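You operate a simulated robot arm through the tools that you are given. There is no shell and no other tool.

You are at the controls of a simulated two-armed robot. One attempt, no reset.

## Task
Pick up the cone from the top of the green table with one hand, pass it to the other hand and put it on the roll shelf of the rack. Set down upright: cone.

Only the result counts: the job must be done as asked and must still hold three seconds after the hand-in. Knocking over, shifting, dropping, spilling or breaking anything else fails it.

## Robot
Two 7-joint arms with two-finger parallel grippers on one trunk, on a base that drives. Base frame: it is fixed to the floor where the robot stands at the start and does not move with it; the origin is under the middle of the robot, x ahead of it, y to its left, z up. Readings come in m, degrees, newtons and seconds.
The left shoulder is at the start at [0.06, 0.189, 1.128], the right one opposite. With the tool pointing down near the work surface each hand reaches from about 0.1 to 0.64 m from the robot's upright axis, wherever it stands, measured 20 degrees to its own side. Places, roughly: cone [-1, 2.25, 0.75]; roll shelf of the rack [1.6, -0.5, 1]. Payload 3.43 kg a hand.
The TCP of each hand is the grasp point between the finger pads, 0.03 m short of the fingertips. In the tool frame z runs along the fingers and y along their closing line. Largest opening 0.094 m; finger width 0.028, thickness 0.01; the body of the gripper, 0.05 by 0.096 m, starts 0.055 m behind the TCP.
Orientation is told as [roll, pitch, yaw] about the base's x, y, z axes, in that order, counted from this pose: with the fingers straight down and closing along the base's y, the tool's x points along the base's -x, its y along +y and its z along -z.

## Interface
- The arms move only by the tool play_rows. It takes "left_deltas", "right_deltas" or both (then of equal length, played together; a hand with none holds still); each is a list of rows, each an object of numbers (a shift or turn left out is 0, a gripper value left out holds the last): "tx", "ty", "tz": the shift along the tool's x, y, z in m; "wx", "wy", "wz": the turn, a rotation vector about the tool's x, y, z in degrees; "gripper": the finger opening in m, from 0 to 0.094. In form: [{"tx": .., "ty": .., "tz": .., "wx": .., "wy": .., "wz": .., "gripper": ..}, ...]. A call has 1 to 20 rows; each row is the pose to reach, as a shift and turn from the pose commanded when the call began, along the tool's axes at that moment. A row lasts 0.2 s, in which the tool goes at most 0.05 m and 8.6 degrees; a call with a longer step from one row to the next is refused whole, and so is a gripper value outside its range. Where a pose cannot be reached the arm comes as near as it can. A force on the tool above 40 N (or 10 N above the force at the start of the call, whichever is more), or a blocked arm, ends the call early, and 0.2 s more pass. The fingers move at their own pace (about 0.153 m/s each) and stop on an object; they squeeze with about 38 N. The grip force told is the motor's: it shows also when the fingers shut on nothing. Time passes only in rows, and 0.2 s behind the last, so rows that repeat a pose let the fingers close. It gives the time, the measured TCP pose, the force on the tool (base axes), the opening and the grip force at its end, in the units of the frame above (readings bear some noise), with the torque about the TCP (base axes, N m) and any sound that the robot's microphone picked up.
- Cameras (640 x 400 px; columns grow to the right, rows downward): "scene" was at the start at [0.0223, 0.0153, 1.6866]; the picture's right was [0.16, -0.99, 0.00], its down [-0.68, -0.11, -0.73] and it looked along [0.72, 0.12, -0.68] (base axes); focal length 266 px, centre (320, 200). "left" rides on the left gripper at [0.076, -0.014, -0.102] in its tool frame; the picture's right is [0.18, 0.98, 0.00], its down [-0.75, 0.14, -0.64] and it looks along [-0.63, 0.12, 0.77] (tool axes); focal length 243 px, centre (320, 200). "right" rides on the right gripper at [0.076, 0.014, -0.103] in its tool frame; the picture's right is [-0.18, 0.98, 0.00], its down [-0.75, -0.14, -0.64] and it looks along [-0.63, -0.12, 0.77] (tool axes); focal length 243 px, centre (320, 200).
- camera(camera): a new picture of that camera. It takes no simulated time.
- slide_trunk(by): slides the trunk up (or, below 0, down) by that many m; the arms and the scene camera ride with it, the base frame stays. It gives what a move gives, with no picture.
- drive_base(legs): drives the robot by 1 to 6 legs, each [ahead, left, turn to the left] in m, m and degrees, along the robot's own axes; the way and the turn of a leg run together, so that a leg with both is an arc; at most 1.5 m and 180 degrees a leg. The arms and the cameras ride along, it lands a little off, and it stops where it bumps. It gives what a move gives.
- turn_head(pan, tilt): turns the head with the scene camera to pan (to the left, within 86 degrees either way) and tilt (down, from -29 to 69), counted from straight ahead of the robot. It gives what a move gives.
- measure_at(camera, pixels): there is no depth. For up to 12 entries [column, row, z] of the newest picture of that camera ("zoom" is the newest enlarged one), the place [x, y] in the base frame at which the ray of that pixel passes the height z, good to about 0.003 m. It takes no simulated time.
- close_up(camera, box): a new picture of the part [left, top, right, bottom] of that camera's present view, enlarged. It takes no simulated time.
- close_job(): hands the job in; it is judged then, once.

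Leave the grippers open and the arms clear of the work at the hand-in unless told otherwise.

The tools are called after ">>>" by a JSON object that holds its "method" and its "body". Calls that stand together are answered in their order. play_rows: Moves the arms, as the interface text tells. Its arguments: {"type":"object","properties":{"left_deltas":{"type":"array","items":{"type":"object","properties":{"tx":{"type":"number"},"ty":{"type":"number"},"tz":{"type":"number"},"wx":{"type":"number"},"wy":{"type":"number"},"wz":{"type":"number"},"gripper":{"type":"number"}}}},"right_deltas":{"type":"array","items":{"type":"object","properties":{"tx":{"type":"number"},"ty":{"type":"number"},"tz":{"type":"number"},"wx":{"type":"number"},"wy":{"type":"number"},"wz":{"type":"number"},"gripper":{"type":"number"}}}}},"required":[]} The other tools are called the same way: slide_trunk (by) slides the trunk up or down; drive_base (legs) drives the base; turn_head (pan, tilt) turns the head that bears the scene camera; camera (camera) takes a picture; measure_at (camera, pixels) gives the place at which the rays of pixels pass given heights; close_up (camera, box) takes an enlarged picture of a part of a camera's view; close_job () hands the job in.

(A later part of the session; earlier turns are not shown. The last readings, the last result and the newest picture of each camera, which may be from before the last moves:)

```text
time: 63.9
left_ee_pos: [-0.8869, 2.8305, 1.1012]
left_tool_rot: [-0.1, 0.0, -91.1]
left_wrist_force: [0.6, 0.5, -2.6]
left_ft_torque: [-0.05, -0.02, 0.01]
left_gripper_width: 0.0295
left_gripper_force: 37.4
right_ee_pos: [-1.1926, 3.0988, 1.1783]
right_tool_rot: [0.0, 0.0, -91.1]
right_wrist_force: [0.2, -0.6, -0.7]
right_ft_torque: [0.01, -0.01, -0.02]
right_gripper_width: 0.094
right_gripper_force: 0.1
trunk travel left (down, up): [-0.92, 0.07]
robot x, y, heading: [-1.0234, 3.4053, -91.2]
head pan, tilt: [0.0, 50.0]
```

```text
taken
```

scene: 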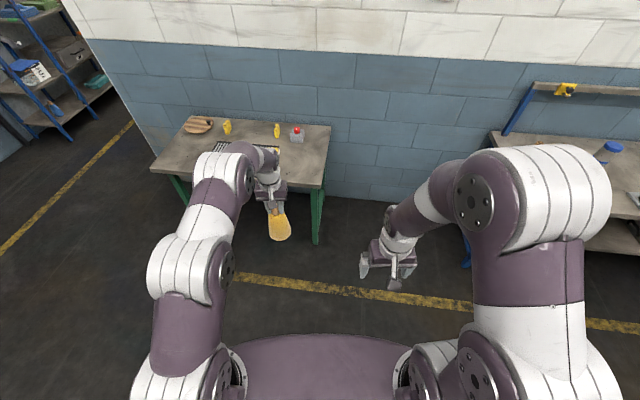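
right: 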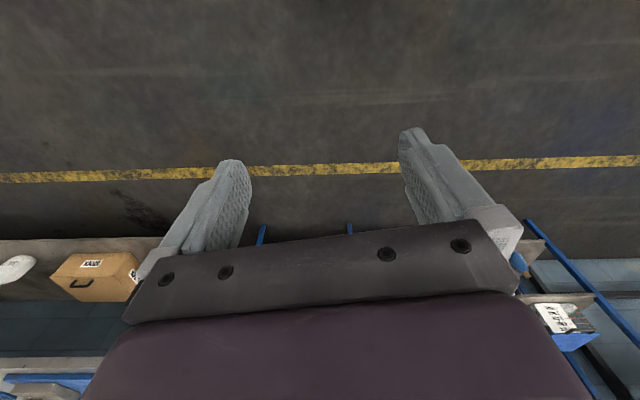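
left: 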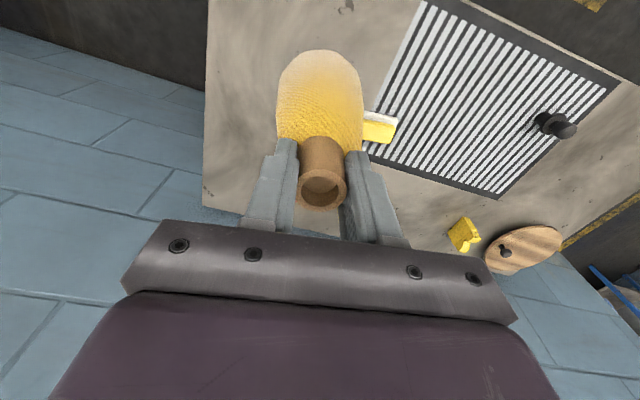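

The cone is held clear of everything. Now I'll turn the right hand from pointing down to pointing ahead, 20° below the horizontal, while bringing it to a staging place at the right of the cone.

>>> {"method": "play_rows", "body": {"right_deltas": [{"tx": -0.01, "ty": -0.007, "tz": 0.013, "wy": -7.8}, {"tx": -0.02, "ty": -0.014, "tz": 0.026, "wy": -15.6}, {"tx": -0.03, "ty": -0.02, "tz": 0.04, "wy": -23.4}, {"tx": -0.04, "ty": -0.027, "tz": 0.053, "wy": -31.2}, {"tx": -0.05, "ty": -0.034, "tz": 0.066, "wy": -39}, {"tx": -0.06, "ty": -0.04, "tz": 0.08, "wy": -46.8}, {"tx": -0.07, "ty": -0.047, "tz": 0.093, "wy": -54.6}, {"tx": -0.08, "ty": -0.054, "tz": 0.106, "wy": -62.4}, {"tx": -0.09, "ty": -0.06, "tz": 0.12, "wy": -70}, {"tx": -0.09, "ty": -0.06, "tz": 0.12, "wy": -70}]}}

>>> {"method": "camera", "body": {"camera": "scene"}}

>>> {"method": "camera", "body": {"camera": "right"}}

```text
time: 66.1
left_ee_pos: [-0.8863, 2.8311, 1.1028]
left_tool_rot: [0.0, 0.1, -91.1]
left_wrist_force: [0.6, -0.2, -2.3]
left_ft_torque: [-0.01, -0.01, 0.0]
left_gripper_width: 0.0292
left_gripper_force: 38.1
right_ee_pos: [-1.254, 3.0088, 1.0585]
right_tool_rot: [-0.1, -70.1, -91.0]
right_wrist_force: [-0.2, -0.3, 0.1]
right_ft_torque: [0.01, -0.02, -0.03]
right_gripper_width: 0.0939
right_gripper_force: 0.0
trunk travel left (down, up): [-0.92, 0.07]
robot x, y, heading: [-1.0248, 3.4045, -91.1]
head pan, tilt: [0.0, 50.0]
```

```text
taken
```

scene: 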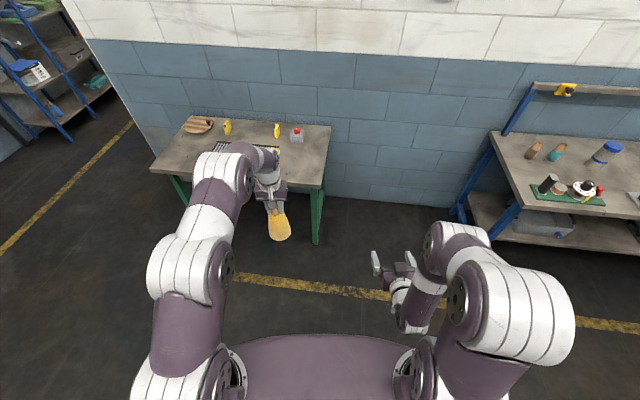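

```text
taken
```

right: 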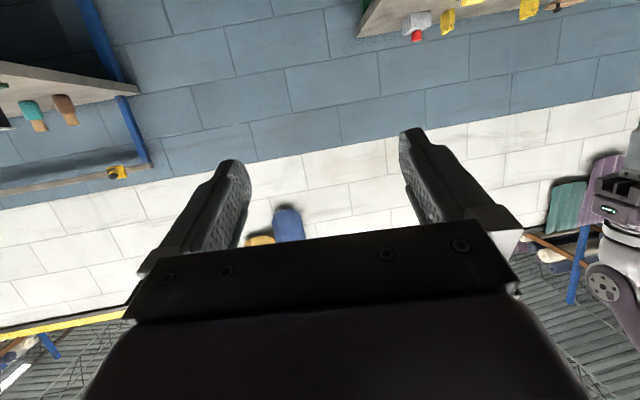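

The right hand now points ahead at 20° below horizontal. I'll bring the left hand with the cone to the robot's middle (0.15 m to the right, 0.03 m back) and steepen the right hand to 30° below horizontal so its camera stays higher.

>>> {"method": "play_rows", "body": {"left_deltas": [{"tx": 0.0075, "ty": -0.03}, {"tx": 0.015, "ty": -0.06}, {"tx": 0.0225, "ty": -0.09}, {"tx": 0.03, "ty": -0.12}, {"tx": 0.03, "ty": -0.15}, {"tx": 0.03, "ty": -0.15}], "right_deltas": [{"wy": 2.5}, {"wy": 5}, {"wy": 7.5}, {"wy": 10}, {"wy": 10}, {"wy": 10}]}}

>>> {"method": "camera", "body": {"camera": "scene"}}

```text
time: 67.5
left_ee_pos: [-1.0356, 2.8645, 1.1009]
left_tool_rot: [0.0, 0.0, -91.1]
left_wrist_force: [-0.6, -0.2, -3.4]
left_ft_torque: [0.02, 0.01, 0.01]
left_gripper_width: 0.029
left_gripper_force: 37.9
right_ee_pos: [-1.2532, 3.0092, 1.0586]
right_tool_rot: [-0.1, -59.9, -91.0]
right_wrist_force: [0.1, 0.8, 0.0]
right_ft_torque: [0.01, -0.01, 0.01]
right_gripper_width: 0.0941
right_gripper_force: 0.1
trunk travel left (down, up): [-0.92, 0.07]
robot x, y, heading: [-1.0251, 3.4021, -91.3]
head pan, tilt: [0.0, 50.0]
```

```text
taken
```

scene: 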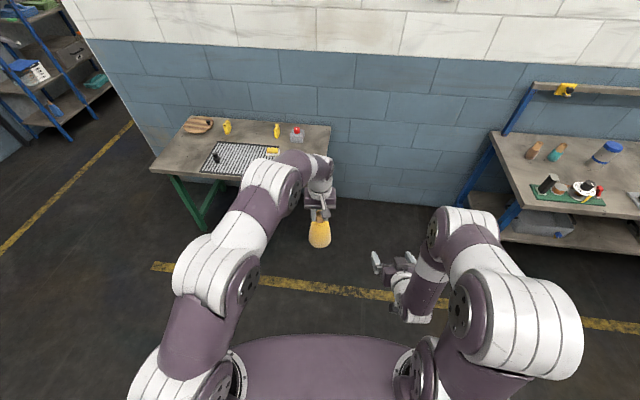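

The cone's axis is at (-1.036, 2.8645), left TCP z 1.101. I'll yaw the right hand 25° inward and bring it to a pre-grasp place 0.12 m short of the cone, at z≈1.031, for a grip on the upper body.

>>> {"method": "play_rows", "body": {"right_deltas": [{"tx": 0.0016, "ty": 0.034, "tz": 0.0083, "wx": -4.33, "wz": -2.5}, {"tx": 0.0032, "ty": 0.068, "tz": 0.0165, "wx": -8.66, "wz": -5.0}, {"tx": 0.0048, "ty": 0.102, "tz": 0.0248, "wx": -12.99, "wz": -7.5}, {"tx": 0.0064, "ty": 0.136, "tz": 0.033, "wx": -17.32, "wz": -10}, {"tx": 0.008, "ty": 0.1697, "tz": 0.0413, "wx": -21.65, "wz": -12.5}, {"tx": 0.008, "ty": 0.1697, "tz": 0.0413, "wx": -21.65, "wz": -12.5}]}}

>>> {"method": "camera", "body": {"camera": "scene"}}

>>> {"method": "camera", "body": {"camera": "right"}}

>>> {"method": "camera", "body": {"camera": "left"}}

```text
time: 68.9
left_ee_pos: [-1.0361, 2.8632, 1.1018]
left_tool_rot: [0.1, 0.0, -91.1]
left_wrist_force: [-0.9, 0.6, -3.4]
left_ft_torque: [-0.02, -0.05, 0.01]
left_gripper_width: 0.0295
left_gripper_force: 37.9
right_ee_pos: [-1.0856, 2.9757, 1.0309]
right_tool_rot: [0.0, -60.0, -66.1]
right_wrist_force: [0.5, 0.4, 0.0]
right_ft_torque: [0.05, 0.02, 0.01]
right_gripper_width: 0.0938
right_gripper_force: 0.0
trunk travel left (down, up): [-0.92, 0.07]
robot x, y, heading: [-1.0302, 3.4049, -91.0]
head pan, tilt: [0.0, 50.0]
```

```text
taken
```

scene: 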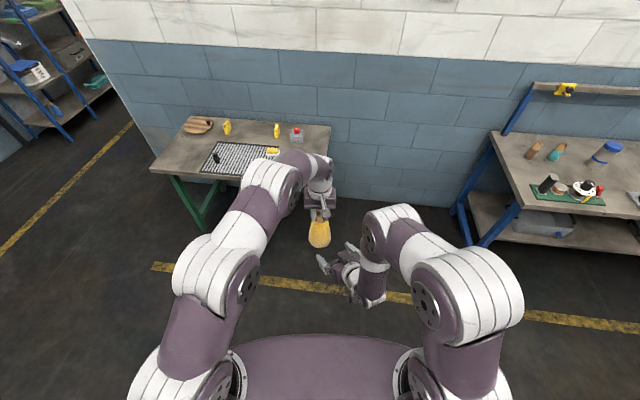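

```text
taken
```

right: 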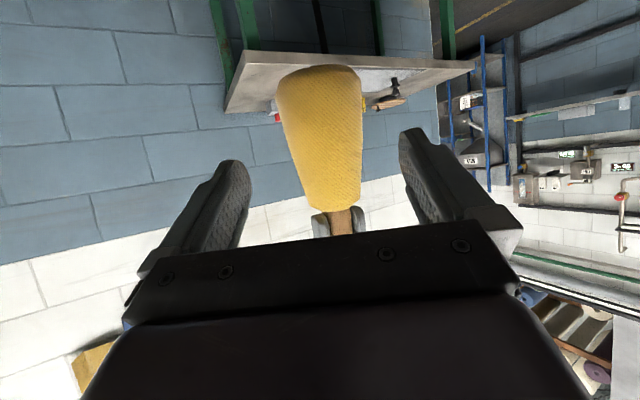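

```text
taken
```

left: 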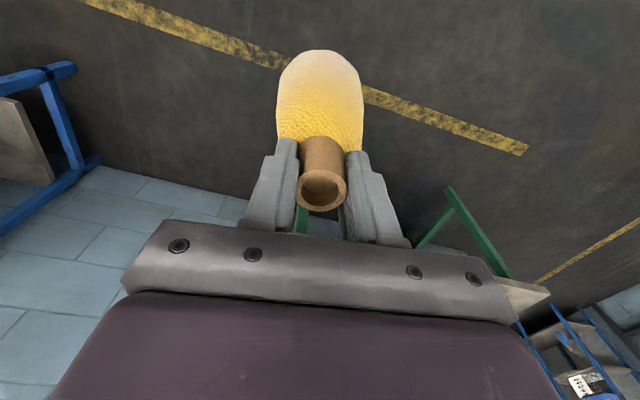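

The right camera shows the cone centred between the right fingers. I'll advance horizontally 0.115 m around the body, then check before closing.

>>> {"method": "play_rows", "body": {"right_deltas": [{"tx": -0.015, "tz": 0.026}, {"tx": -0.03, "tz": 0.052}, {"tx": -0.0425, "tz": 0.0736}, {"tx": -0.0525, "tz": 0.0909}, {"tx": -0.0575, "tz": 0.0996}, {"tx": -0.0575, "tz": 0.0996}]}}

>>> {"method": "camera", "body": {"camera": "right"}}

>>> {"method": "camera", "body": {"camera": "left"}}

>>> {"method": "close_up", "body": {"camera": "scene", "box": [260, 180, 400, 300]}}

```text
time: 70.3
left_ee_pos: [-1.0368, 2.8641, 1.1018]
left_tool_rot: [0.0, 0.0, -91.2]
left_wrist_force: [0.7, -0.2, -2.4]
left_ft_torque: [0.02, 0.03, 0.01]
left_gripper_width: 0.0295
left_gripper_force: 37.7
right_ee_pos: [-1.0386, 2.8693, 1.0305]
right_tool_rot: [0.0, -60.0, -66.1]
right_wrist_force: [-0.1, -0.5, 0.2]
right_ft_torque: [-0.01, 0.0, -0.02]
right_gripper_width: 0.0941
right_gripper_force: 0.1
trunk travel left (down, up): [-0.92, 0.07]
robot x, y, heading: [-1.0238, 3.4047, -91.2]
head pan, tilt: [0.0, 50.0]
```

```text
taken
```

right: 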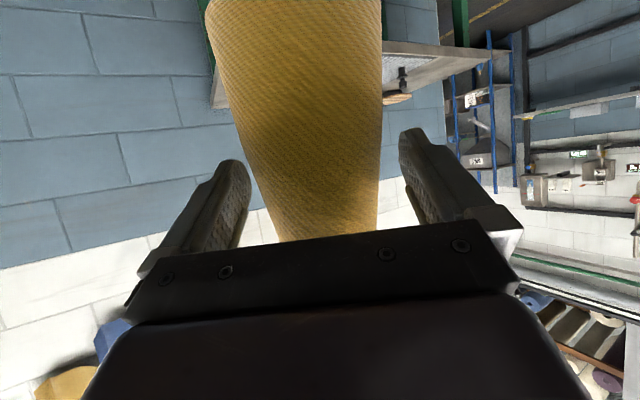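

```text
taken
```

left: 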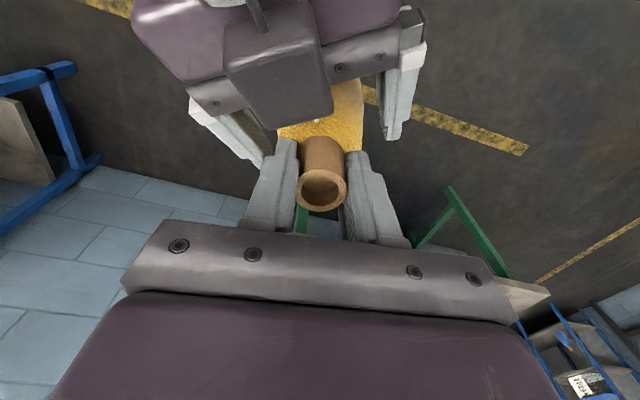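

```text
3.33 times, centred on (330, 240) of scene
```

zoom: 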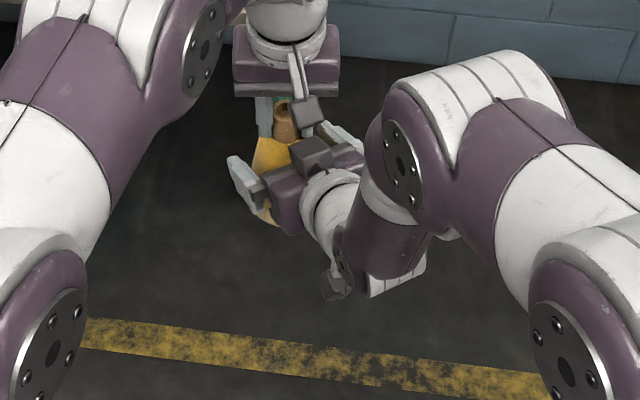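

The right fingers straddle the cone's body and nothing is touching (forces near zero). I'll close the right hand while the left still holds.

>>> {"method": "play_rows", "body": {"right_deltas": [{"gripper": 0.075}, {"gripper": 0.05}, {"gripper": 0.0}, {"gripper": 0.0}, {"gripper": 0.0}]}}

>>> {"method": "camera", "body": {"camera": "right"}}

```text
time: 71.5
left_ee_pos: [-1.0356, 2.8642, 1.1009]
left_tool_rot: [0.0, 0.0, -91.0]
left_wrist_force: [2.3, 2.8, -1.4]
left_ft_torque: [0.11, -0.28, 0.14]
left_gripper_width: 0.029
left_gripper_force: 38.2
right_ee_pos: [-1.0388, 2.8688, 1.0308]
right_tool_rot: [0.0, -60.0, -66.1]
right_wrist_force: [-1.5, -2.3, 0.9]
right_ft_torque: [0.08, 0.15, -0.07]
right_gripper_width: 0.0663
right_gripper_force: 37.8
trunk travel left (down, up): [-0.92, 0.07]
robot x, y, heading: [-1.0263, 3.4039, -91.1]
head pan, tilt: [0.0, 50.0]
```

```text
taken
```

right: 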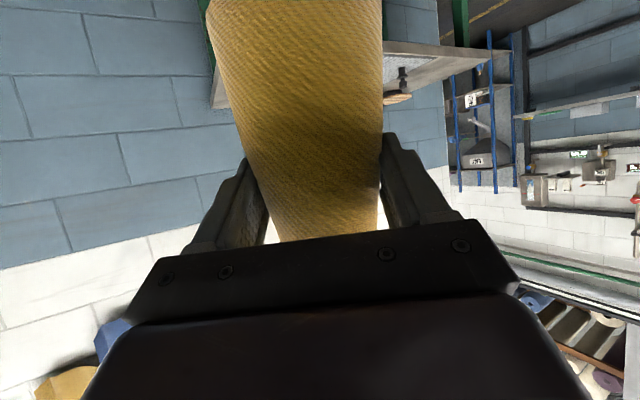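

Both hands hold it: right width 0.066 at 37.8 N, with small interaction forces. I'll open the left hand a little (0.05) and raise it straight up off the tube.

>>> {"method": "play_rows", "body": {"left_deltas": [{"gripper": 0.05}, {"gripper": 0.05}, {"tz": -0.01}, {"tz": -0.03}, {"tz": -0.06}, {"tz": -0.09}, {"tz": -0.12}, {"tz": -0.15}, {"tz": -0.15}]}}

>>> {"method": "camera", "body": {"camera": "left"}}

>>> {"method": "camera", "body": {"camera": "scene"}}

```text
time: 73.5
left_ee_pos: [-1.025, 2.8871, 1.218]
left_tool_rot: [-0.1, 0.1, -91.1]
left_wrist_force: [0.4, -0.7, -0.5]
left_ft_torque: [0.0, 0.03, 0.01]
left_gripper_width: 0.0502
left_gripper_force: 0.0
left hand out of reach, approached as far as the arm can: row 6, 7, 8, 9
right_ee_pos: [-1.0383, 2.8683, 1.0306]
right_tool_rot: [0.1, -60.0, -66.2]
right_wrist_force: [0.2, -0.1, 0.1]
right_ft_torque: [0.01, 0.04, 0.0]
right_gripper_width: 0.0661
right_gripper_force: 37.8
trunk travel left (down, up): [-0.92, 0.07]
robot x, y, heading: [-1.0256, 3.4044, -91.0]
head pan, tilt: [0.0, 50.0]
```

```text
taken
```

left: 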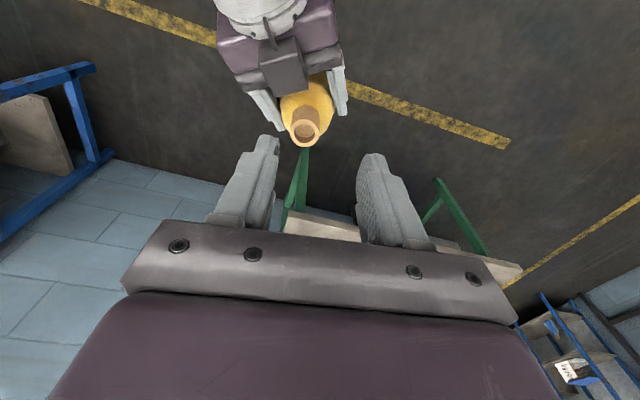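

```text
taken
```

scene: 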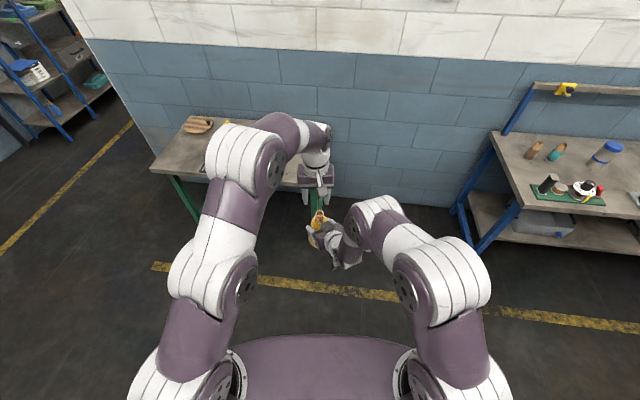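

The cone is now in the right hand alone (the left view shows it clear at (307, 130)). The left arm stopped at its upward limit, which is fine. I'll retract the left hand to the left and back so it is out of the way.

>>> {"method": "play_rows", "body": {"left_deltas": [{"ty": 0.04}, {"ty": 0.08}, {"ty": 0.12}, {"ty": 0.16}, {"ty": 0.2, "tx": 0.02}, {"ty": 0.21, "tx": 0.06}, {"ty": 0.21, "tx": 0.1}, {"ty": 0.21, "tx": 0.14}, {"ty": 0.21, "tx": 0.18}, {"ty": 0.21, "tx": 0.2}]}}

>>> {"method": "camera", "body": {"camera": "scene"}}

>>> {"method": "close_up", "body": {"camera": "scene", "box": [270, 180, 400, 280]}}

```text
time: 75.7
left_ee_pos: [-0.8122, 3.0846, 1.2205]
left_tool_rot: [0.0, 0.0, -91.1]
left_wrist_force: [-0.6, 0.0, 0.4]
left_ft_torque: [-0.01, 0.02, -0.02]
left_gripper_width: 0.0505
left_gripper_force: 0.0
right_ee_pos: [-1.0384, 2.8692, 1.0301]
right_tool_rot: [0.0, -60.0, -66.1]
right_wrist_force: [0.4, -0.2, -0.5]
right_ft_torque: [0.02, 0.01, 0.04]
right_gripper_width: 0.0661
right_gripper_force: 37.7
trunk travel left (down, up): [-0.92, 0.07]
robot x, y, heading: [-1.0257, 3.4048, -91.1]
head pan, tilt: [0.0, 50.0]
```

```text
taken
```

scene: 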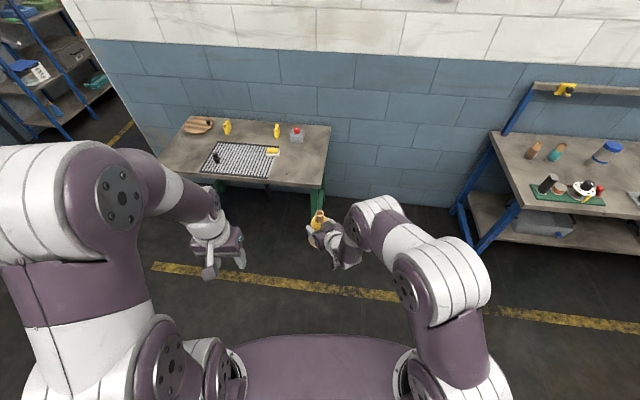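

```text
4.00 times, centred on (335, 230) of scene
```

zoom: 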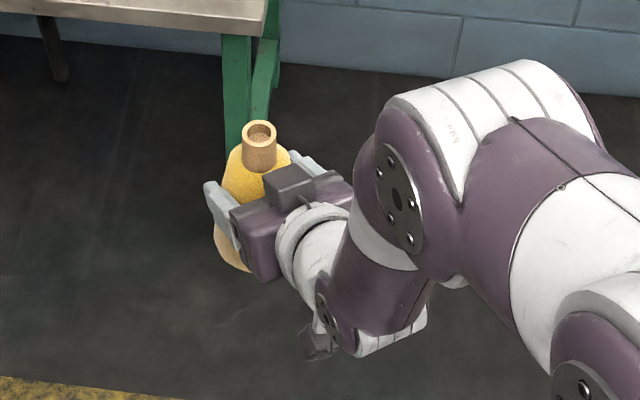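

The cone hangs upright in the right hand. Now I'll drive back: turn left to face +x, go 1.9 m ahead, and turn right to face -y.

>>> {"method": "drive_base", "body": {"legs": [[0, 0, 91], [0.95, 0, 0], [0.95, 0, 0], [0, 0, -90]]}}

>>> {"method": "turn_head", "body": {"pan": 0, "tilt": 35}}

>>> {"method": "camera", "body": {"camera": "scene"}}

```text
time: 93.0
left_ee_pos: [1.098, 3.1241, 1.2199]
left_tool_rot: [0.0, 0.1, -89.2]
left_wrist_force: [0.5, -0.3, -0.4]
left_ft_torque: [0.0, 0.0, 0.02]
left_gripper_width: 0.0502
left_gripper_force: 0.0
right_ee_pos: [0.8792, 2.9021, 1.0314]
right_tool_rot: [0.0, -60.0, -64.2]
right_wrist_force: [-0.2, 0.2, 0.7]
right_ft_torque: [0.02, 0.02, -0.02]
right_gripper_width: 0.0659
right_gripper_force: 37.9
trunk travel left (down, up): [-0.92, 0.07]
robot x, y, heading: [0.8719, 3.4382, -88.9]
head pan, tilt: [0.0, 50.0]
```

```text
time: 93.7
left_ee_pos: [1.0973, 3.1234, 1.2206]
left_tool_rot: [0.0, 0.0, -89.3]
left_wrist_force: [-0.6, 0.3, 0.8]
left_ft_torque: [0.06, -0.03, -0.01]
left_gripper_width: 0.0501
left_gripper_force: 0.1
right_ee_pos: [0.8792, 2.9027, 1.0304]
right_tool_rot: [0.0, -59.9, -64.2]
right_wrist_force: [1.2, -0.1, -0.7]
right_ft_torque: [0.0, 0.0, -0.01]
right_gripper_width: 0.066
right_gripper_force: 38.3
trunk travel left (down, up): [-0.92, 0.07]
robot x, y, heading: [0.8731, 3.438, -89.3]
head pan, tilt: [0.0, 35.0]
```

```text
taken
```

scene: 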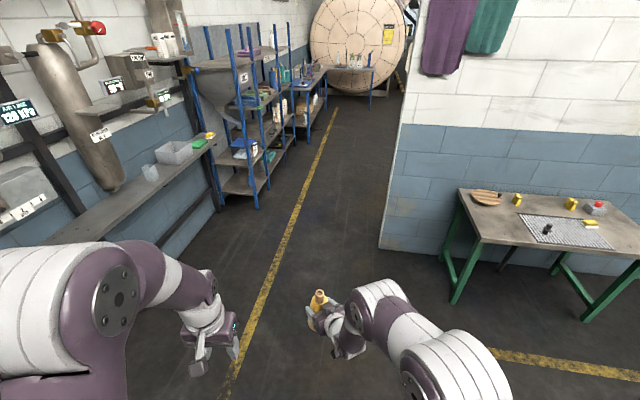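

The way ahead is clear between the rack (left) and partition (right). I'll measure the rack's near post foot at (257, 208), the bench, and the wall end base at (380, 248) to be sure of clearance.

>>> {"method": "measure_at", "body": {"camera": "scene", "pixels": [[257, 208, 0.0], [219, 207, 0.0], [380, 248, 0.0], [455, 300, 0.0], [271, 172, 0.0], [293, 142, 0.0]]}}

```text
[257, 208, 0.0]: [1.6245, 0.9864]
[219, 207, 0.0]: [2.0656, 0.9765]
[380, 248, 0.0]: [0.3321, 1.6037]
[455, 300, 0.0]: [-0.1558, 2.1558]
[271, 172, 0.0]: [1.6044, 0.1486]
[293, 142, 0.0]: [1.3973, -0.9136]
```

The rack's front posts are at x≈1.4–1.6, the wall's end at x≈0.33. I'll drive 2.7 m ahead, then slip 0.3 m right while going 0.3 m further, and look left at the rack.

>>> {"method": "drive_base", "body": {"legs": [[1.45, 0, 0], [1.25, 0, 0], [0.4, -0.3, 0]]}}

>>> {"method": "turn_head", "body": {"pan": 60, "tilt": 35}}

>>> {"method": "camera", "body": {"camera": "scene"}}

```text
time: 109.3
left_ee_pos: [0.8743, 0.0297, 1.22]
left_tool_rot: [0.0, 0.0, -88.3]
left_wrist_force: [0.6, -0.5, -0.9]
left_ft_torque: [0.01, 0.0, -0.03]
left_gripper_width: 0.05
left_gripper_force: 0.1
right_ee_pos: [0.6599, -0.1961, 1.0314]
right_tool_rot: [-0.1, -60.0, -63.2]
right_wrist_force: [0.0, -0.7, -0.8]
right_ft_torque: [0.01, 0.04, -0.02]
right_gripper_width: 0.0659
right_gripper_force: 38.1
trunk travel left (down, up): [-0.92, 0.07]
robot x, y, heading: [0.6487, 0.3389, -88.3]
head pan, tilt: [0.0, 35.0]
```

```text
time: 110.6
left_ee_pos: [0.8744, 0.0284, 1.2218]
left_tool_rot: [0.0, 0.1, -88.3]
left_wrist_force: [0.3, -0.2, 0.7]
left_ft_torque: [-0.02, -0.01, -0.05]
left_gripper_width: 0.0499
left_gripper_force: 0.1
right_ee_pos: [0.6597, -0.1975, 1.0314]
right_tool_rot: [0.0, -59.9, -63.4]
right_wrist_force: [0.1, -0.3, -0.1]
right_ft_torque: [-0.02, 0.01, -0.01]
right_gripper_width: 0.0658
right_gripper_force: 37.9
trunk travel left (down, up): [-0.92, 0.07]
robot x, y, heading: [0.6474, 0.3386, -88.4]
head pan, tilt: [60.0, 35.0]
```

```text
taken
```

scene: 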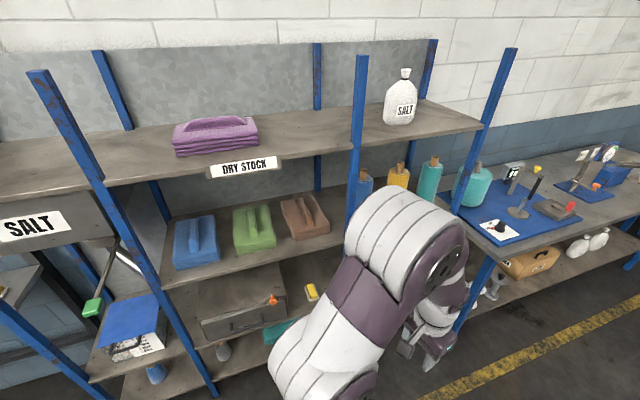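

The left arm hides the roll bay from here. I'll drive on 0.75 m, turn to face the rack (heading 0) at x≈0.55, and look again.

>>> {"method": "drive_base", "body": {"legs": [[0.75, -0.12, 0], [0, 0, 88.4]]}}

>>> {"method": "turn_head", "body": {"pan": 0, "tilt": 35}}

>>> {"method": "camera", "body": {"camera": "scene"}}

```text
time: 118.5
left_ee_pos: [0.8619, -0.1828, 1.2201]
left_tool_rot: [0.0, 0.0, 1.7]
left_wrist_force: [1.0, 0.0, 0.5]
left_ft_torque: [0.0, -0.01, -0.03]
left_gripper_width: 0.05
left_gripper_force: 0.1
right_ee_pos: [1.0873, -0.3981, 1.0309]
right_tool_rot: [0.1, -60.0, 26.6]
right_wrist_force: [-0.8, 0.1, -0.2]
right_ft_torque: [-0.02, 0.0, -0.02]
right_gripper_width: 0.0657
right_gripper_force: 37.8
trunk travel left (down, up): [-0.92, 0.07]
robot x, y, heading: [0.553, -0.4135, 1.8]
head pan, tilt: [60.0, 35.0]
```

```text
time: 119.8
left_ee_pos: [0.8617, -0.1824, 1.2216]
left_tool_rot: [0.0, 0.0, 1.7]
left_wrist_force: [-0.6, -0.2, 0.2]
left_ft_torque: [0.03, -0.01, -0.02]
left_gripper_width: 0.0501
left_gripper_force: 0.0
right_ee_pos: [1.0873, -0.3982, 1.0309]
right_tool_rot: [0.0, -59.9, 26.7]
right_wrist_force: [-0.2, 0.3, 0.0]
right_ft_torque: [0.0, 0.02, 0.0]
right_gripper_width: 0.0656
right_gripper_force: 38.8
trunk travel left (down, up): [-0.92, 0.07]
robot x, y, heading: [0.5484, -0.4115, 1.8]
head pan, tilt: [0.0, 35.0]
```

```text
taken
```

scene: 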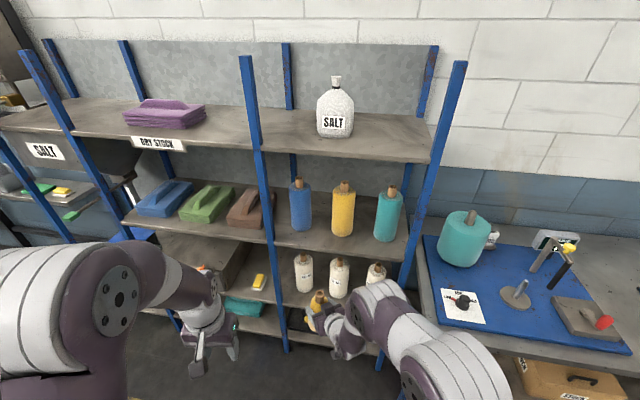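

I now face the rack; the rolls (blue, yellow, teal) stand at columns 300, 343, 388, row ~225. The right grip width is creeping slightly (0.0663 → 0.0656), so the cone may be sliding down by a couple of mm; I'll allow for that. I'll enlarge the roll shelf.

>>> {"method": "close_up", "body": {"camera": "scene", "box": [260, 165, 430, 271]}}

>>> {"method": "measure_at", "body": {"camera": "zoom", "pixels": [[150, 247, 1.0], [312, 272, 1.0], [470, 290, 1.0], [150, 247, 0.95], [312, 272, 0.95], [470, 290, 0.95]]}}

```text
3.76 times, centred on (345, 218) of scene
```

zoom: 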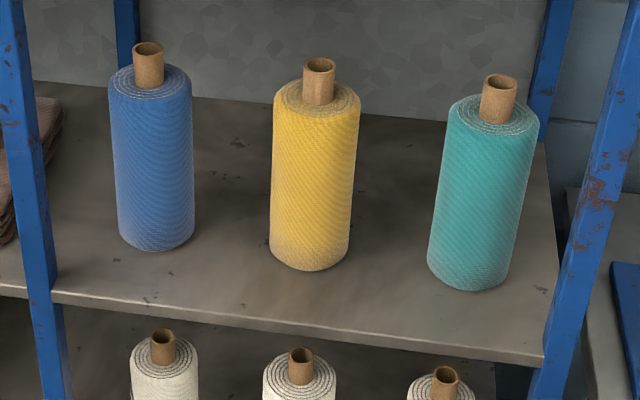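

```text
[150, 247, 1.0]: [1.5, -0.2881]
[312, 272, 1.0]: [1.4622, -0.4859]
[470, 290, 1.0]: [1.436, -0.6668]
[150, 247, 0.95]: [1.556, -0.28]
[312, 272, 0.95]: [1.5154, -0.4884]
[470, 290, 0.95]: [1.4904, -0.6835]
```

The gaps between rolls are about 0.11–0.12 m. I'll measure the roll feet sides, the shelf's front edge, and the back, at z=1.0.

>>> {"method": "measure_at", "body": {"camera": "zoom", "pixels": [[120, 235, 1.0], [195, 232, 1.0], [269, 252, 1.0], [349, 252, 1.0], [428, 268, 1.0], [508, 275, 1.0], [57, 292, 1.0], [540, 360, 1.0], [300, 328, 1.0], [35, 80, 1.0], [445, 120, 1.0], [240, 180, 1.0]]}}

```text
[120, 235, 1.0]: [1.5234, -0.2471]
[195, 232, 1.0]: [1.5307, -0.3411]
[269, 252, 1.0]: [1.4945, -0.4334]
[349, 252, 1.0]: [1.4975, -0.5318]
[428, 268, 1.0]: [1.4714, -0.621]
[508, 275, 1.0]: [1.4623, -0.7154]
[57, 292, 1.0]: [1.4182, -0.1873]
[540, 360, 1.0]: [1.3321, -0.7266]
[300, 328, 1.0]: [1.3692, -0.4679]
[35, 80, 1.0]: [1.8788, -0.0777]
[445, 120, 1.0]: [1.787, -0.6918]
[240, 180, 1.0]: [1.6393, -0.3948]
```

The rack is turned about 9° (front edge from (1.418,-0.187) to (1.332,-0.727) at z=1.0). The rolls' fronts stand about 0.1 m back from the front edge, so the cone fits in the front strip, staggered in the gap between blue and yellow. First I'll pull the right hand back, straighten its yaw and raise it about 0.09 m while still clear of the rack.

>>> {"method": "play_rows", "body": {"right_deltas": [{"tx": 0.0002, "ty": -0.0146, "tz": -0.0303, "wx": 3.61, "wz": 2.083}, {"tx": 0.0003, "ty": -0.0292, "tz": -0.0606, "wx": 7.22, "wz": 4.167}, {"tx": 0.0005, "ty": -0.0438, "tz": -0.0909, "wx": 10.83, "wz": 6.25}, {"tx": 0.0007, "ty": -0.0583, "tz": -0.1211, "wx": 14.43, "wz": 8.333}, {"tx": 0.0008, "ty": -0.0729, "tz": -0.1514, "wx": 18.04, "wz": 10.417}, {"tx": 0.001, "ty": -0.0875, "tz": -0.1817, "wx": 21.65, "wz": 12.5}, {"tx": 0.001, "ty": -0.0875, "tz": -0.1817, "wx": 21.65, "wz": 12.5}]}}

>>> {"method": "camera", "body": {"camera": "scene"}}

>>> {"method": "camera", "body": {"camera": "right"}}

```text
time: 121.4
left_ee_pos: [0.8617, -0.1825, 1.2206]
left_tool_rot: [0.1, 0.0, 1.6]
left_wrist_force: [-0.3, 0.0, -0.1]
left_ft_torque: [-0.02, 0.03, 0.0]
left_gripper_width: 0.0503
left_gripper_force: 0.0
right_ee_pos: [0.9849, -0.5472, 1.1205]
right_tool_rot: [0.0, -60.0, 1.7]
right_wrist_force: [-0.1, -0.5, -3.9]
right_ft_torque: [-0.01, 0.01, 0.01]
right_gripper_width: 0.0656
right_gripper_force: 37.8
trunk travel left (down, up): [-0.92, 0.07]
robot x, y, heading: [0.549, -0.4108, 1.7]
head pan, tilt: [0.0, 35.0]
```

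```text
taken
```

scene: 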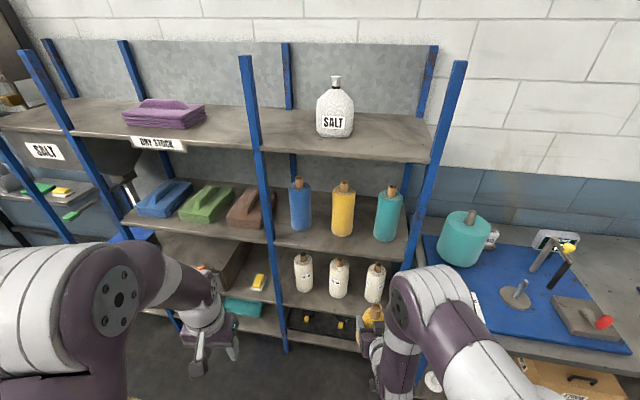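

```text
taken
```

right: 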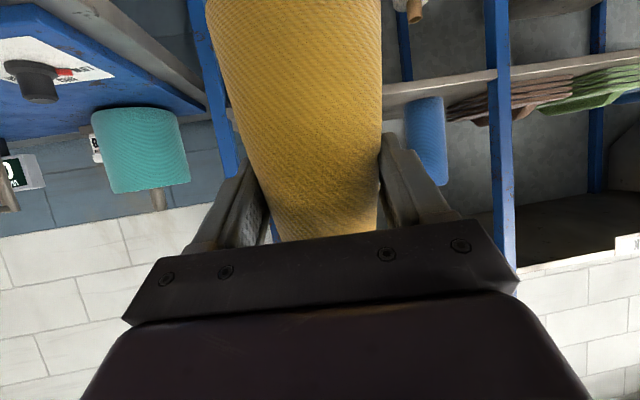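

The wrist now reads the cone's weight (−3.9 N). I'll turn to face the rack squarely (−9°) and shift to about (0.76, −0.14), still 0.12 m short of the placing stance, then measure again for the shelf's height.

>>> {"method": "drive_base", "body": {"legs": [[0, 0, -10.7], [0.168, 0.305, 0]]}}

>>> {"method": "camera", "body": {"camera": "scene"}}

```text
time: 124.4
left_ee_pos: [1.1111, 0.0253, 1.2208]
left_tool_rot: [0.0, 0.1, -9.2]
left_wrist_force: [-0.3, 0.0, -0.1]
left_ft_torque: [0.03, -0.01, -0.04]
left_gripper_width: 0.0499
left_gripper_force: 0.1
right_ee_pos: [1.1653, -0.3526, 1.1225]
right_tool_rot: [0.1, -60.0, -9.2]
right_wrist_force: [-1.2, 0.6, -2.3]
right_ft_torque: [0.01, 0.02, -0.01]
right_gripper_width: 0.066
right_gripper_force: 37.7
trunk travel left (down, up): [-0.92, 0.07]
robot x, y, heading: [0.7678, -0.1379, -9.0]
head pan, tilt: [0.0, 35.0]
```

```text
taken
```

scene: 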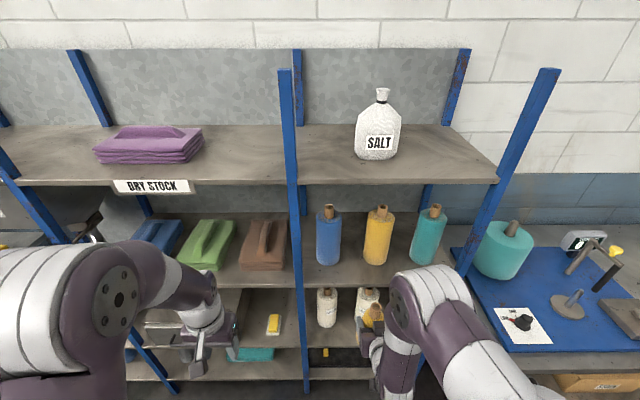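

>>> {"method": "close_up", "body": {"camera": "scene", "box": [280, 190, 480, 315]}}

>>> {"method": "measure_at", "body": {"camera": "zoom", "pixels": [[150, 240, 1.0], [150, 240, 0.97], [305, 242, 1.0], [305, 242, 0.97], [460, 242, 1.0], [460, 242, 0.97]]}}

```text
3.20 times, centred on (380, 252) of scene
```

zoom: 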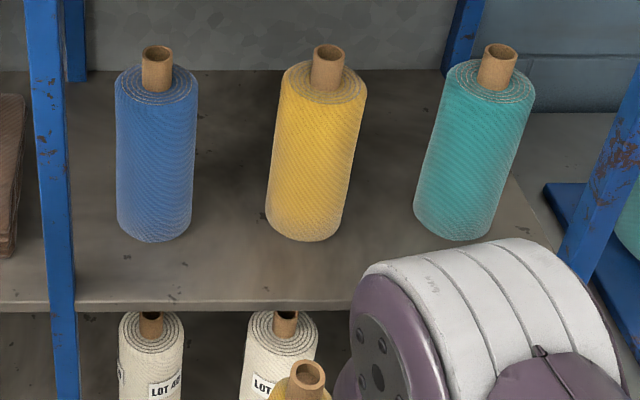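

```text
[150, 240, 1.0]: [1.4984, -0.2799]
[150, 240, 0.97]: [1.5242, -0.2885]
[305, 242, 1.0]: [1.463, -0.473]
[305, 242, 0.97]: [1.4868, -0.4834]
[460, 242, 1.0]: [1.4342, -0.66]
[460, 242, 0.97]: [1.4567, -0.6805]
```

The roll feet agree in both views at z≈1.0, so the shelf top is at z≈1.00. I'll measure the front edge and the gap between blue and yellow from this view.

>>> {"method": "measure_at", "body": {"camera": "zoom", "pixels": [[80, 300, 1.0], [220, 301, 1.0], [340, 303, 1.0], [118, 225, 1.0], [192, 226, 1.0], [265, 218, 1.0], [343, 226, 1.0], [155, 243, 1.0], [303, 243, 1.0], [150, 55, 1.17], [327, 55, 1.17], [497, 52, 1.17]]}}

>>> {"method": "close_up", "body": {"camera": "scene", "box": [290, 240, 390, 302]}}

```text
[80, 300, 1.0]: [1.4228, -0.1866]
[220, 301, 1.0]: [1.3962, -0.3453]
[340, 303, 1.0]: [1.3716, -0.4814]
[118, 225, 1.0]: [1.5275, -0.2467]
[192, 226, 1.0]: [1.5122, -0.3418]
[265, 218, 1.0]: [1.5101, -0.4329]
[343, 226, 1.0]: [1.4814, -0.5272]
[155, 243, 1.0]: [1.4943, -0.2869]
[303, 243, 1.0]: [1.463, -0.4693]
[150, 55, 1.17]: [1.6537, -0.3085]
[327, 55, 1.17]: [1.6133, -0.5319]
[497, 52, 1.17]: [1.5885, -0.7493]
```

```text
6.40 times, centred on (340, 271) of scene
```

zoom: 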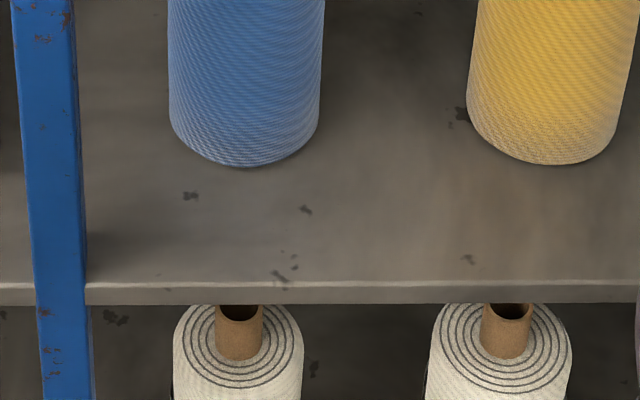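

Now the shelf's front top edge shows at row 281 and the roll fronts at rows 165. I'll measure those precisely.

>>> {"method": "measure_at", "body": {"camera": "zoom", "pixels": [[120, 283, 1.0], [395, 283, 1.0], [600, 284, 1.0], [245, 167, 1.0], [548, 164, 1.0], [169, 110, 1.0], [322, 110, 1.0], [467, 95, 1.0], [622, 95, 1.0], [395, 225, 1.0], [395, 240, 1.0]]}}

```text
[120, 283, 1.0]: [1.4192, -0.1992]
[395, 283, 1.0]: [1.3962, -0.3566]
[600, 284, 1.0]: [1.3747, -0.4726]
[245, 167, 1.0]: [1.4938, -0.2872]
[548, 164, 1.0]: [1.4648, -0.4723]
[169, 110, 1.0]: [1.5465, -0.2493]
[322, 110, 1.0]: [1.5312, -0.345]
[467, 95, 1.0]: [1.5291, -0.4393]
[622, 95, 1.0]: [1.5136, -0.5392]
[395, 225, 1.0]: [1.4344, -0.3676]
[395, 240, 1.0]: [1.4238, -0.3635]
```

The front edge runs (1.419,-0.199)→(1.375,-0.473); roll centres are about blue (1.540,-0.297) and yellow (1.507,-0.493). The cone's target centre is (1.455,-0.384), which leaves about 0.03 m to both rolls and 0.02 m to the edge. I'll drive 0.12 m ahead and 0.016 m left.

>>> {"method": "drive_base", "body": {"legs": [[0.12, 0.016, 0]]}}

>>> {"method": "turn_head", "body": {"pan": -10, "tilt": 45}}

>>> {"method": "camera", "body": {"camera": "scene"}}

```text
time: 125.7
left_ee_pos: [1.2303, 0.0249, 1.2216]
left_tool_rot: [0.0, -0.1, -9.0]
left_wrist_force: [-0.1, -0.1, -0.7]
left_ft_torque: [0.01, -0.01, -0.02]
left_gripper_width: 0.0501
left_gripper_force: 0.1
right_ee_pos: [1.2846, -0.3555, 1.1198]
right_tool_rot: [0.0, -59.9, -9.0]
right_wrist_force: [0.4, 0.8, -3.4]
right_ft_torque: [-0.01, 0.03, 0.0]
right_gripper_width: 0.0654
right_gripper_force: 37.8
trunk travel left (down, up): [-0.92, 0.07]
robot x, y, heading: [0.8827, -0.1369, -8.8]
head pan, tilt: [0.0, 35.0]
```

```text
time: 126.4
left_ee_pos: [1.2325, 0.0256, 1.2201]
left_tool_rot: [-0.1, 0.1, -9.0]
left_wrist_force: [0.7, 0.2, 0.9]
left_ft_torque: [-0.02, 0.0, 0.03]
left_gripper_width: 0.0502
left_gripper_force: 0.0
right_ee_pos: [1.2875, -0.3551, 1.1205]
right_tool_rot: [-0.1, -59.9, -8.9]
right_wrist_force: [0.2, -0.1, -3.2]
right_ft_torque: [0.04, 0.04, 0.02]
right_gripper_width: 0.0655
right_gripper_force: 38.0
trunk travel left (down, up): [-0.92, 0.07]
robot x, y, heading: [0.885, -0.1404, -9.0]
head pan, tilt: [-10.0, 45.0]
```

```text
taken
```

scene: 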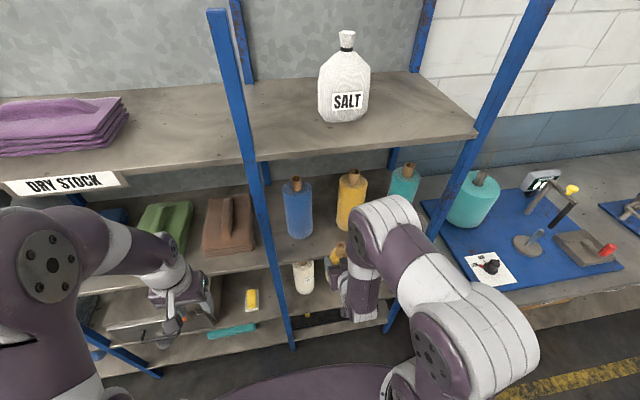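

The cone is in front of the shelf now. I'll take another enlarged view from here to cross-check the shelf height and target.

>>> {"method": "close_up", "body": {"camera": "scene", "box": [255, 165, 435, 277]}}

```text
3.56 times, centred on (345, 221) of scene
```

zoom: 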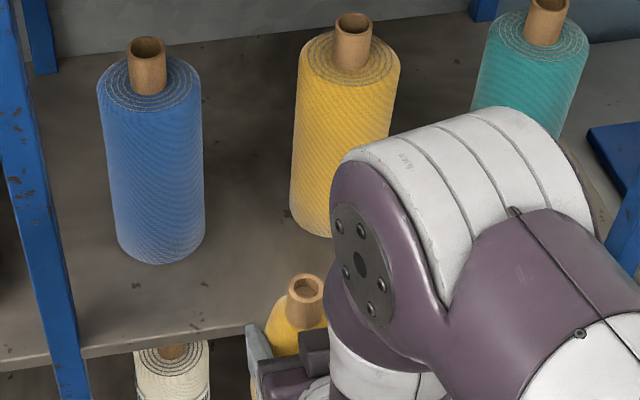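

>>> {"method": "measure_at", "body": {"camera": "zoom", "pixels": [[160, 264, 1.0], [160, 264, 0.97], [160, 264, 1.03], [118, 235, 1.0], [204, 225, 1.0], [289, 205, 1.0], [85, 350, 1.0], [240, 328, 1.0], [306, 284, 1.19], [306, 284, 1.18], [335, 237, 1.0], [146, 52, 1.2]]}}

```text
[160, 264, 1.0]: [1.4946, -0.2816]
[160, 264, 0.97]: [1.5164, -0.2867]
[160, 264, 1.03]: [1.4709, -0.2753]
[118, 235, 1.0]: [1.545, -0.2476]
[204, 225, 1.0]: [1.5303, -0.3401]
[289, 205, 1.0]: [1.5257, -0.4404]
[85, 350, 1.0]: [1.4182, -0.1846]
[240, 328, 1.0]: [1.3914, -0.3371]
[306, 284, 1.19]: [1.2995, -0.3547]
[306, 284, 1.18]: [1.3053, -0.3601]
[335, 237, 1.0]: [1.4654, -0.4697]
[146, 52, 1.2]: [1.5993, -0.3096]
```

All three viewpoints agree on the shelf at z≈1.00. The cone's base is about 0.04 m above it. I'll extend the right hand 0.164 m straight in over the shelf, level, and check.

>>> {"method": "play_rows", "body": {"right_deltas": [{"tx": -0.0125, "tz": 0.0217}, {"tx": -0.0275, "tz": 0.0476}, {"tx": -0.0425, "tz": 0.0736}, {"tx": -0.0575, "tz": 0.0996}, {"tx": -0.0725, "tz": 0.1256}, {"tx": -0.082, "tz": 0.142}, {"tx": -0.082, "tz": 0.142}]}}

>>> {"method": "camera", "body": {"camera": "scene"}}

>>> {"method": "camera", "body": {"camera": "right"}}

>>> {"method": "close_up", "body": {"camera": "scene", "box": [255, 165, 435, 277]}}

```text
time: 128.0
left_ee_pos: [1.2314, 0.0247, 1.2203]
left_tool_rot: [0.0, 0.0, -9.0]
left_wrist_force: [0.4, 0.2, 0.4]
left_ft_torque: [-0.01, 0.01, -0.01]
left_gripper_width: 0.05
left_gripper_force: 0.1
right_ee_pos: [1.4483, -0.3801, 1.12]
right_tool_rot: [-0.1, -59.9, -8.9]
right_wrist_force: [-0.3, 0.6, -2.1]
right_ft_torque: [0.04, 0.0, 0.0]
right_gripper_width: 0.0656
right_gripper_force: 37.7
trunk travel left (down, up): [-0.92, 0.07]
robot x, y, heading: [0.8852, -0.1412, -8.9]
head pan, tilt: [-10.0, 45.0]
```

```text
taken
```

scene: 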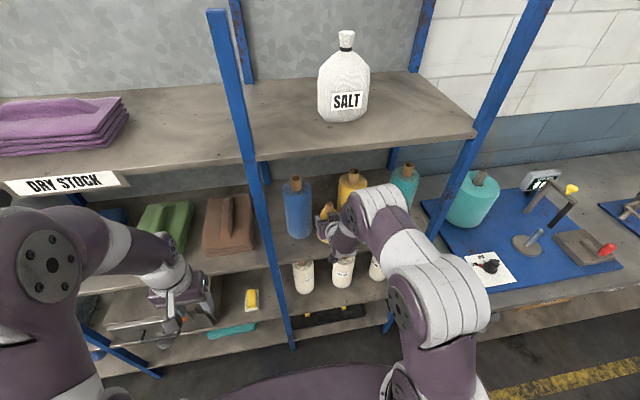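

```text
taken
```

right: 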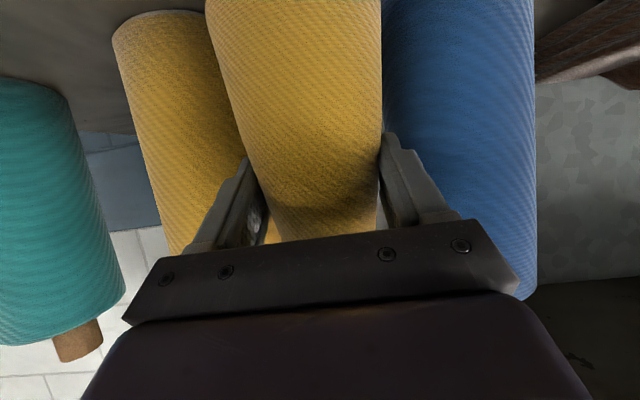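

```text
3.56 times, centred on (345, 221) of scene
```

zoom: 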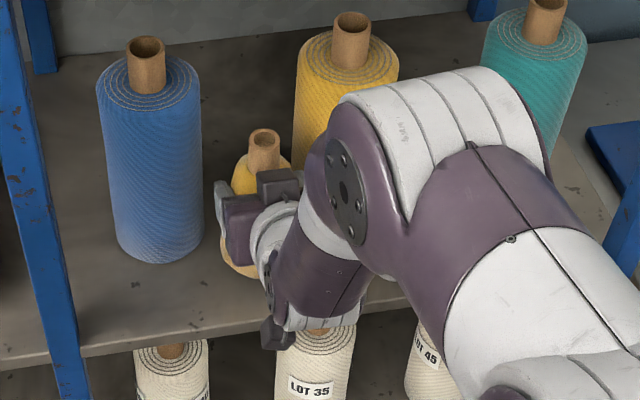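

The cone hovers in the front strip between blue and yellow. I'll check its position by the tube top at (265, 135) and the sides of the neighbours before lowering.

>>> {"method": "measure_at", "body": {"camera": "zoom", "pixels": [[264, 137, 1.19], [264, 137, 1.18], [232, 275, 1.04], [146, 50, 1.2], [352, 25, 1.2], [204, 225, 1.0], [289, 205, 1.0]]}}

>>> {"method": "close_up", "body": {"camera": "scene", "box": [300, 190, 360, 228]}}

```text
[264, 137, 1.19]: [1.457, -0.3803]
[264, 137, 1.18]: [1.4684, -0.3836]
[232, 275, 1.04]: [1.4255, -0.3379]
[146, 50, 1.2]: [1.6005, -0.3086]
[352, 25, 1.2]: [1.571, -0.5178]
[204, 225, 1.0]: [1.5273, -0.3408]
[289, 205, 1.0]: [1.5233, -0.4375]
```

```text
10.53 times, centred on (330, 209) of scene
```

zoom: 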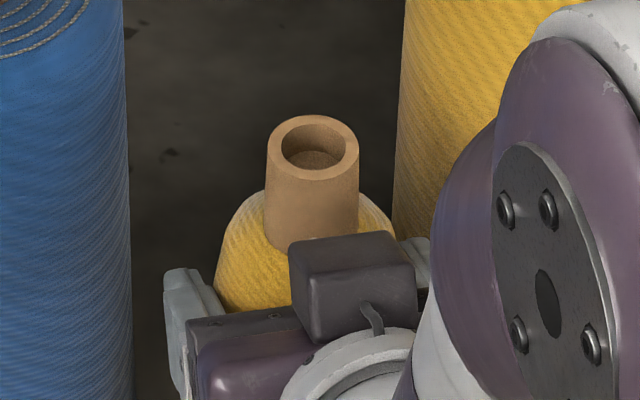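

The tube top is at (1.457, -0.380), right on target. I'll lower straight down 0.030 m and watch the force.

>>> {"method": "play_rows", "body": {"right_deltas": [{"tx": 0.0087, "ty": -0.001, "tz": 0.005}, {"tx": 0.0173, "ty": -0.002, "tz": 0.01}, {"tx": 0.0225, "ty": -0.002, "tz": 0.013}, {"tx": 0.026, "ty": -0.002, "tz": 0.015}, {"tx": 0.026, "ty": -0.002, "tz": 0.015}]}}

```text
time: 129.2
left_ee_pos: [1.2286, 0.0258, 1.2209]
left_tool_rot: [0.0, -0.1, -9.1]
left_wrist_force: [0.2, 0.3, 0.5]
left_ft_torque: [-0.04, -0.03, 0.01]
left_gripper_width: 0.0498
left_gripper_force: 0.0
right_ee_pos: [1.4482, -0.3822, 1.0942]
right_tool_rot: [0.0, -60.6, -9.1]
right_wrist_force: [2.3, -5.1, 28.1]
right_ft_torque: [-0.13, 0.74, 0.14]
right_gripper_width: 0.0657
right_gripper_force: 38.2
trunk travel left (down, up): [-0.92, 0.07]
robot x, y, heading: [0.8871, -0.1414, -9.1]
head pan, tilt: [-10.0, 45.0]
```

I feel contact: 28 N upward at TCP z 1.094, so the cone's base has met the shelf. I'll ease up about 4 mm to lighten the press and look.

>>> {"method": "play_rows", "body": {"right_deltas": [{"tx": -0.0017, "tz": -0.001}, {"tx": -0.0035, "tz": -0.002}, {"tx": -0.0035, "tz": -0.002}]}}

>>> {"method": "close_up", "body": {"camera": "scene", "box": [255, 165, 435, 277]}}

>>> {"method": "camera", "body": {"camera": "right"}}

>>> {"method": "camera", "body": {"camera": "left"}}

```text
time: 130.0
left_ee_pos: [1.2324, 0.0245, 1.2206]
left_tool_rot: [-0.1, 0.0, -9.0]
left_wrist_force: [-0.6, -0.2, -0.5]
left_ft_torque: [0.01, 0.02, 0.01]
left_gripper_width: 0.0499
left_gripper_force: 0.2
right_ee_pos: [1.4478, -0.382, 1.0952]
right_tool_rot: [0.0, -60.1, -9.1]
right_wrist_force: [8.8, -5.4, 20.8]
right_ft_torque: [-0.03, -0.93, -0.19]
right_gripper_width: 0.0656
right_gripper_force: 37.8
trunk travel left (down, up): [-0.92, 0.07]
robot x, y, heading: [0.8812, -0.1446, -9.2]
head pan, tilt: [-10.0, 45.0]
```

```text
3.56 times, centred on (345, 221) of scene
```

zoom: 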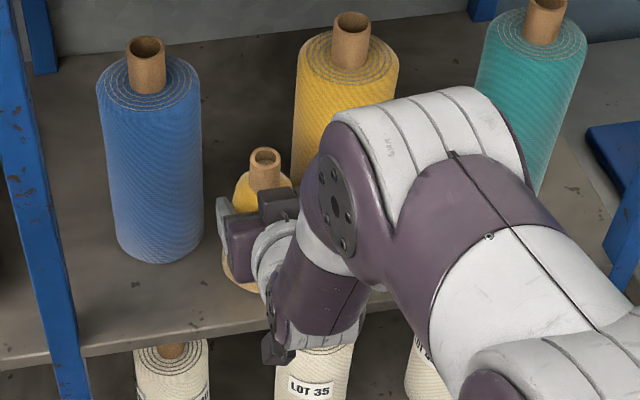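

```text
taken
```

right: 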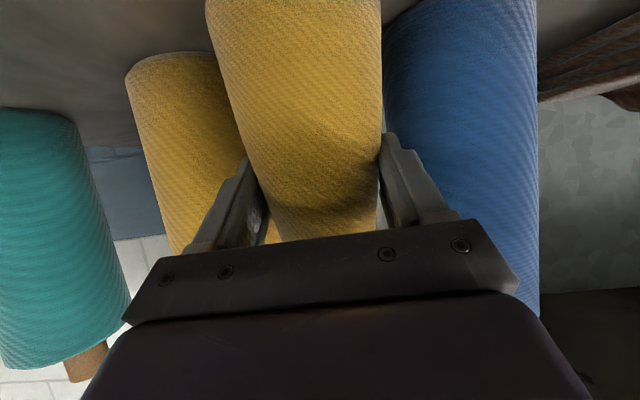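

```text
taken
```

left: 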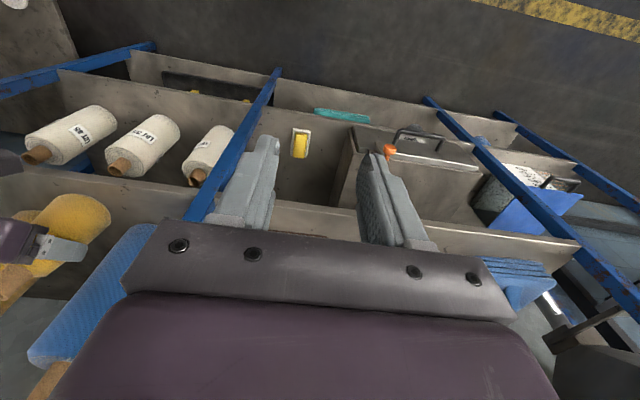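

There is still 21 N upward. I'll zoom the left camera on the cone (about (60, 225)) to see what touches.

>>> {"method": "close_up", "body": {"camera": "left", "box": [0, 150, 200, 275]}}

>>> {"method": "close_up", "body": {"camera": "scene", "box": [300, 200, 360, 260]}}

```text
3.20 times, centred on (100, 212) of left
```

zoom: 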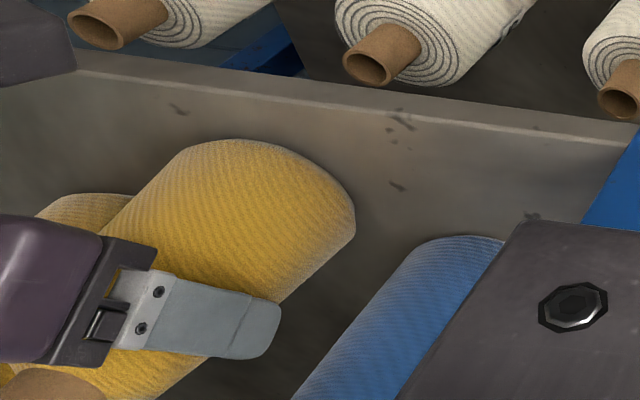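

```text
6.67 times, centred on (330, 230) of scene
```

zoom: 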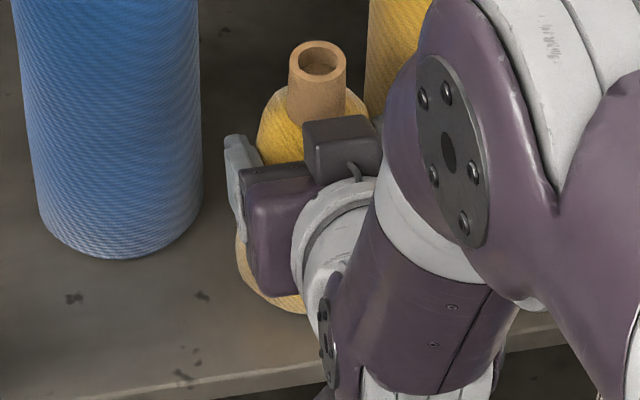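

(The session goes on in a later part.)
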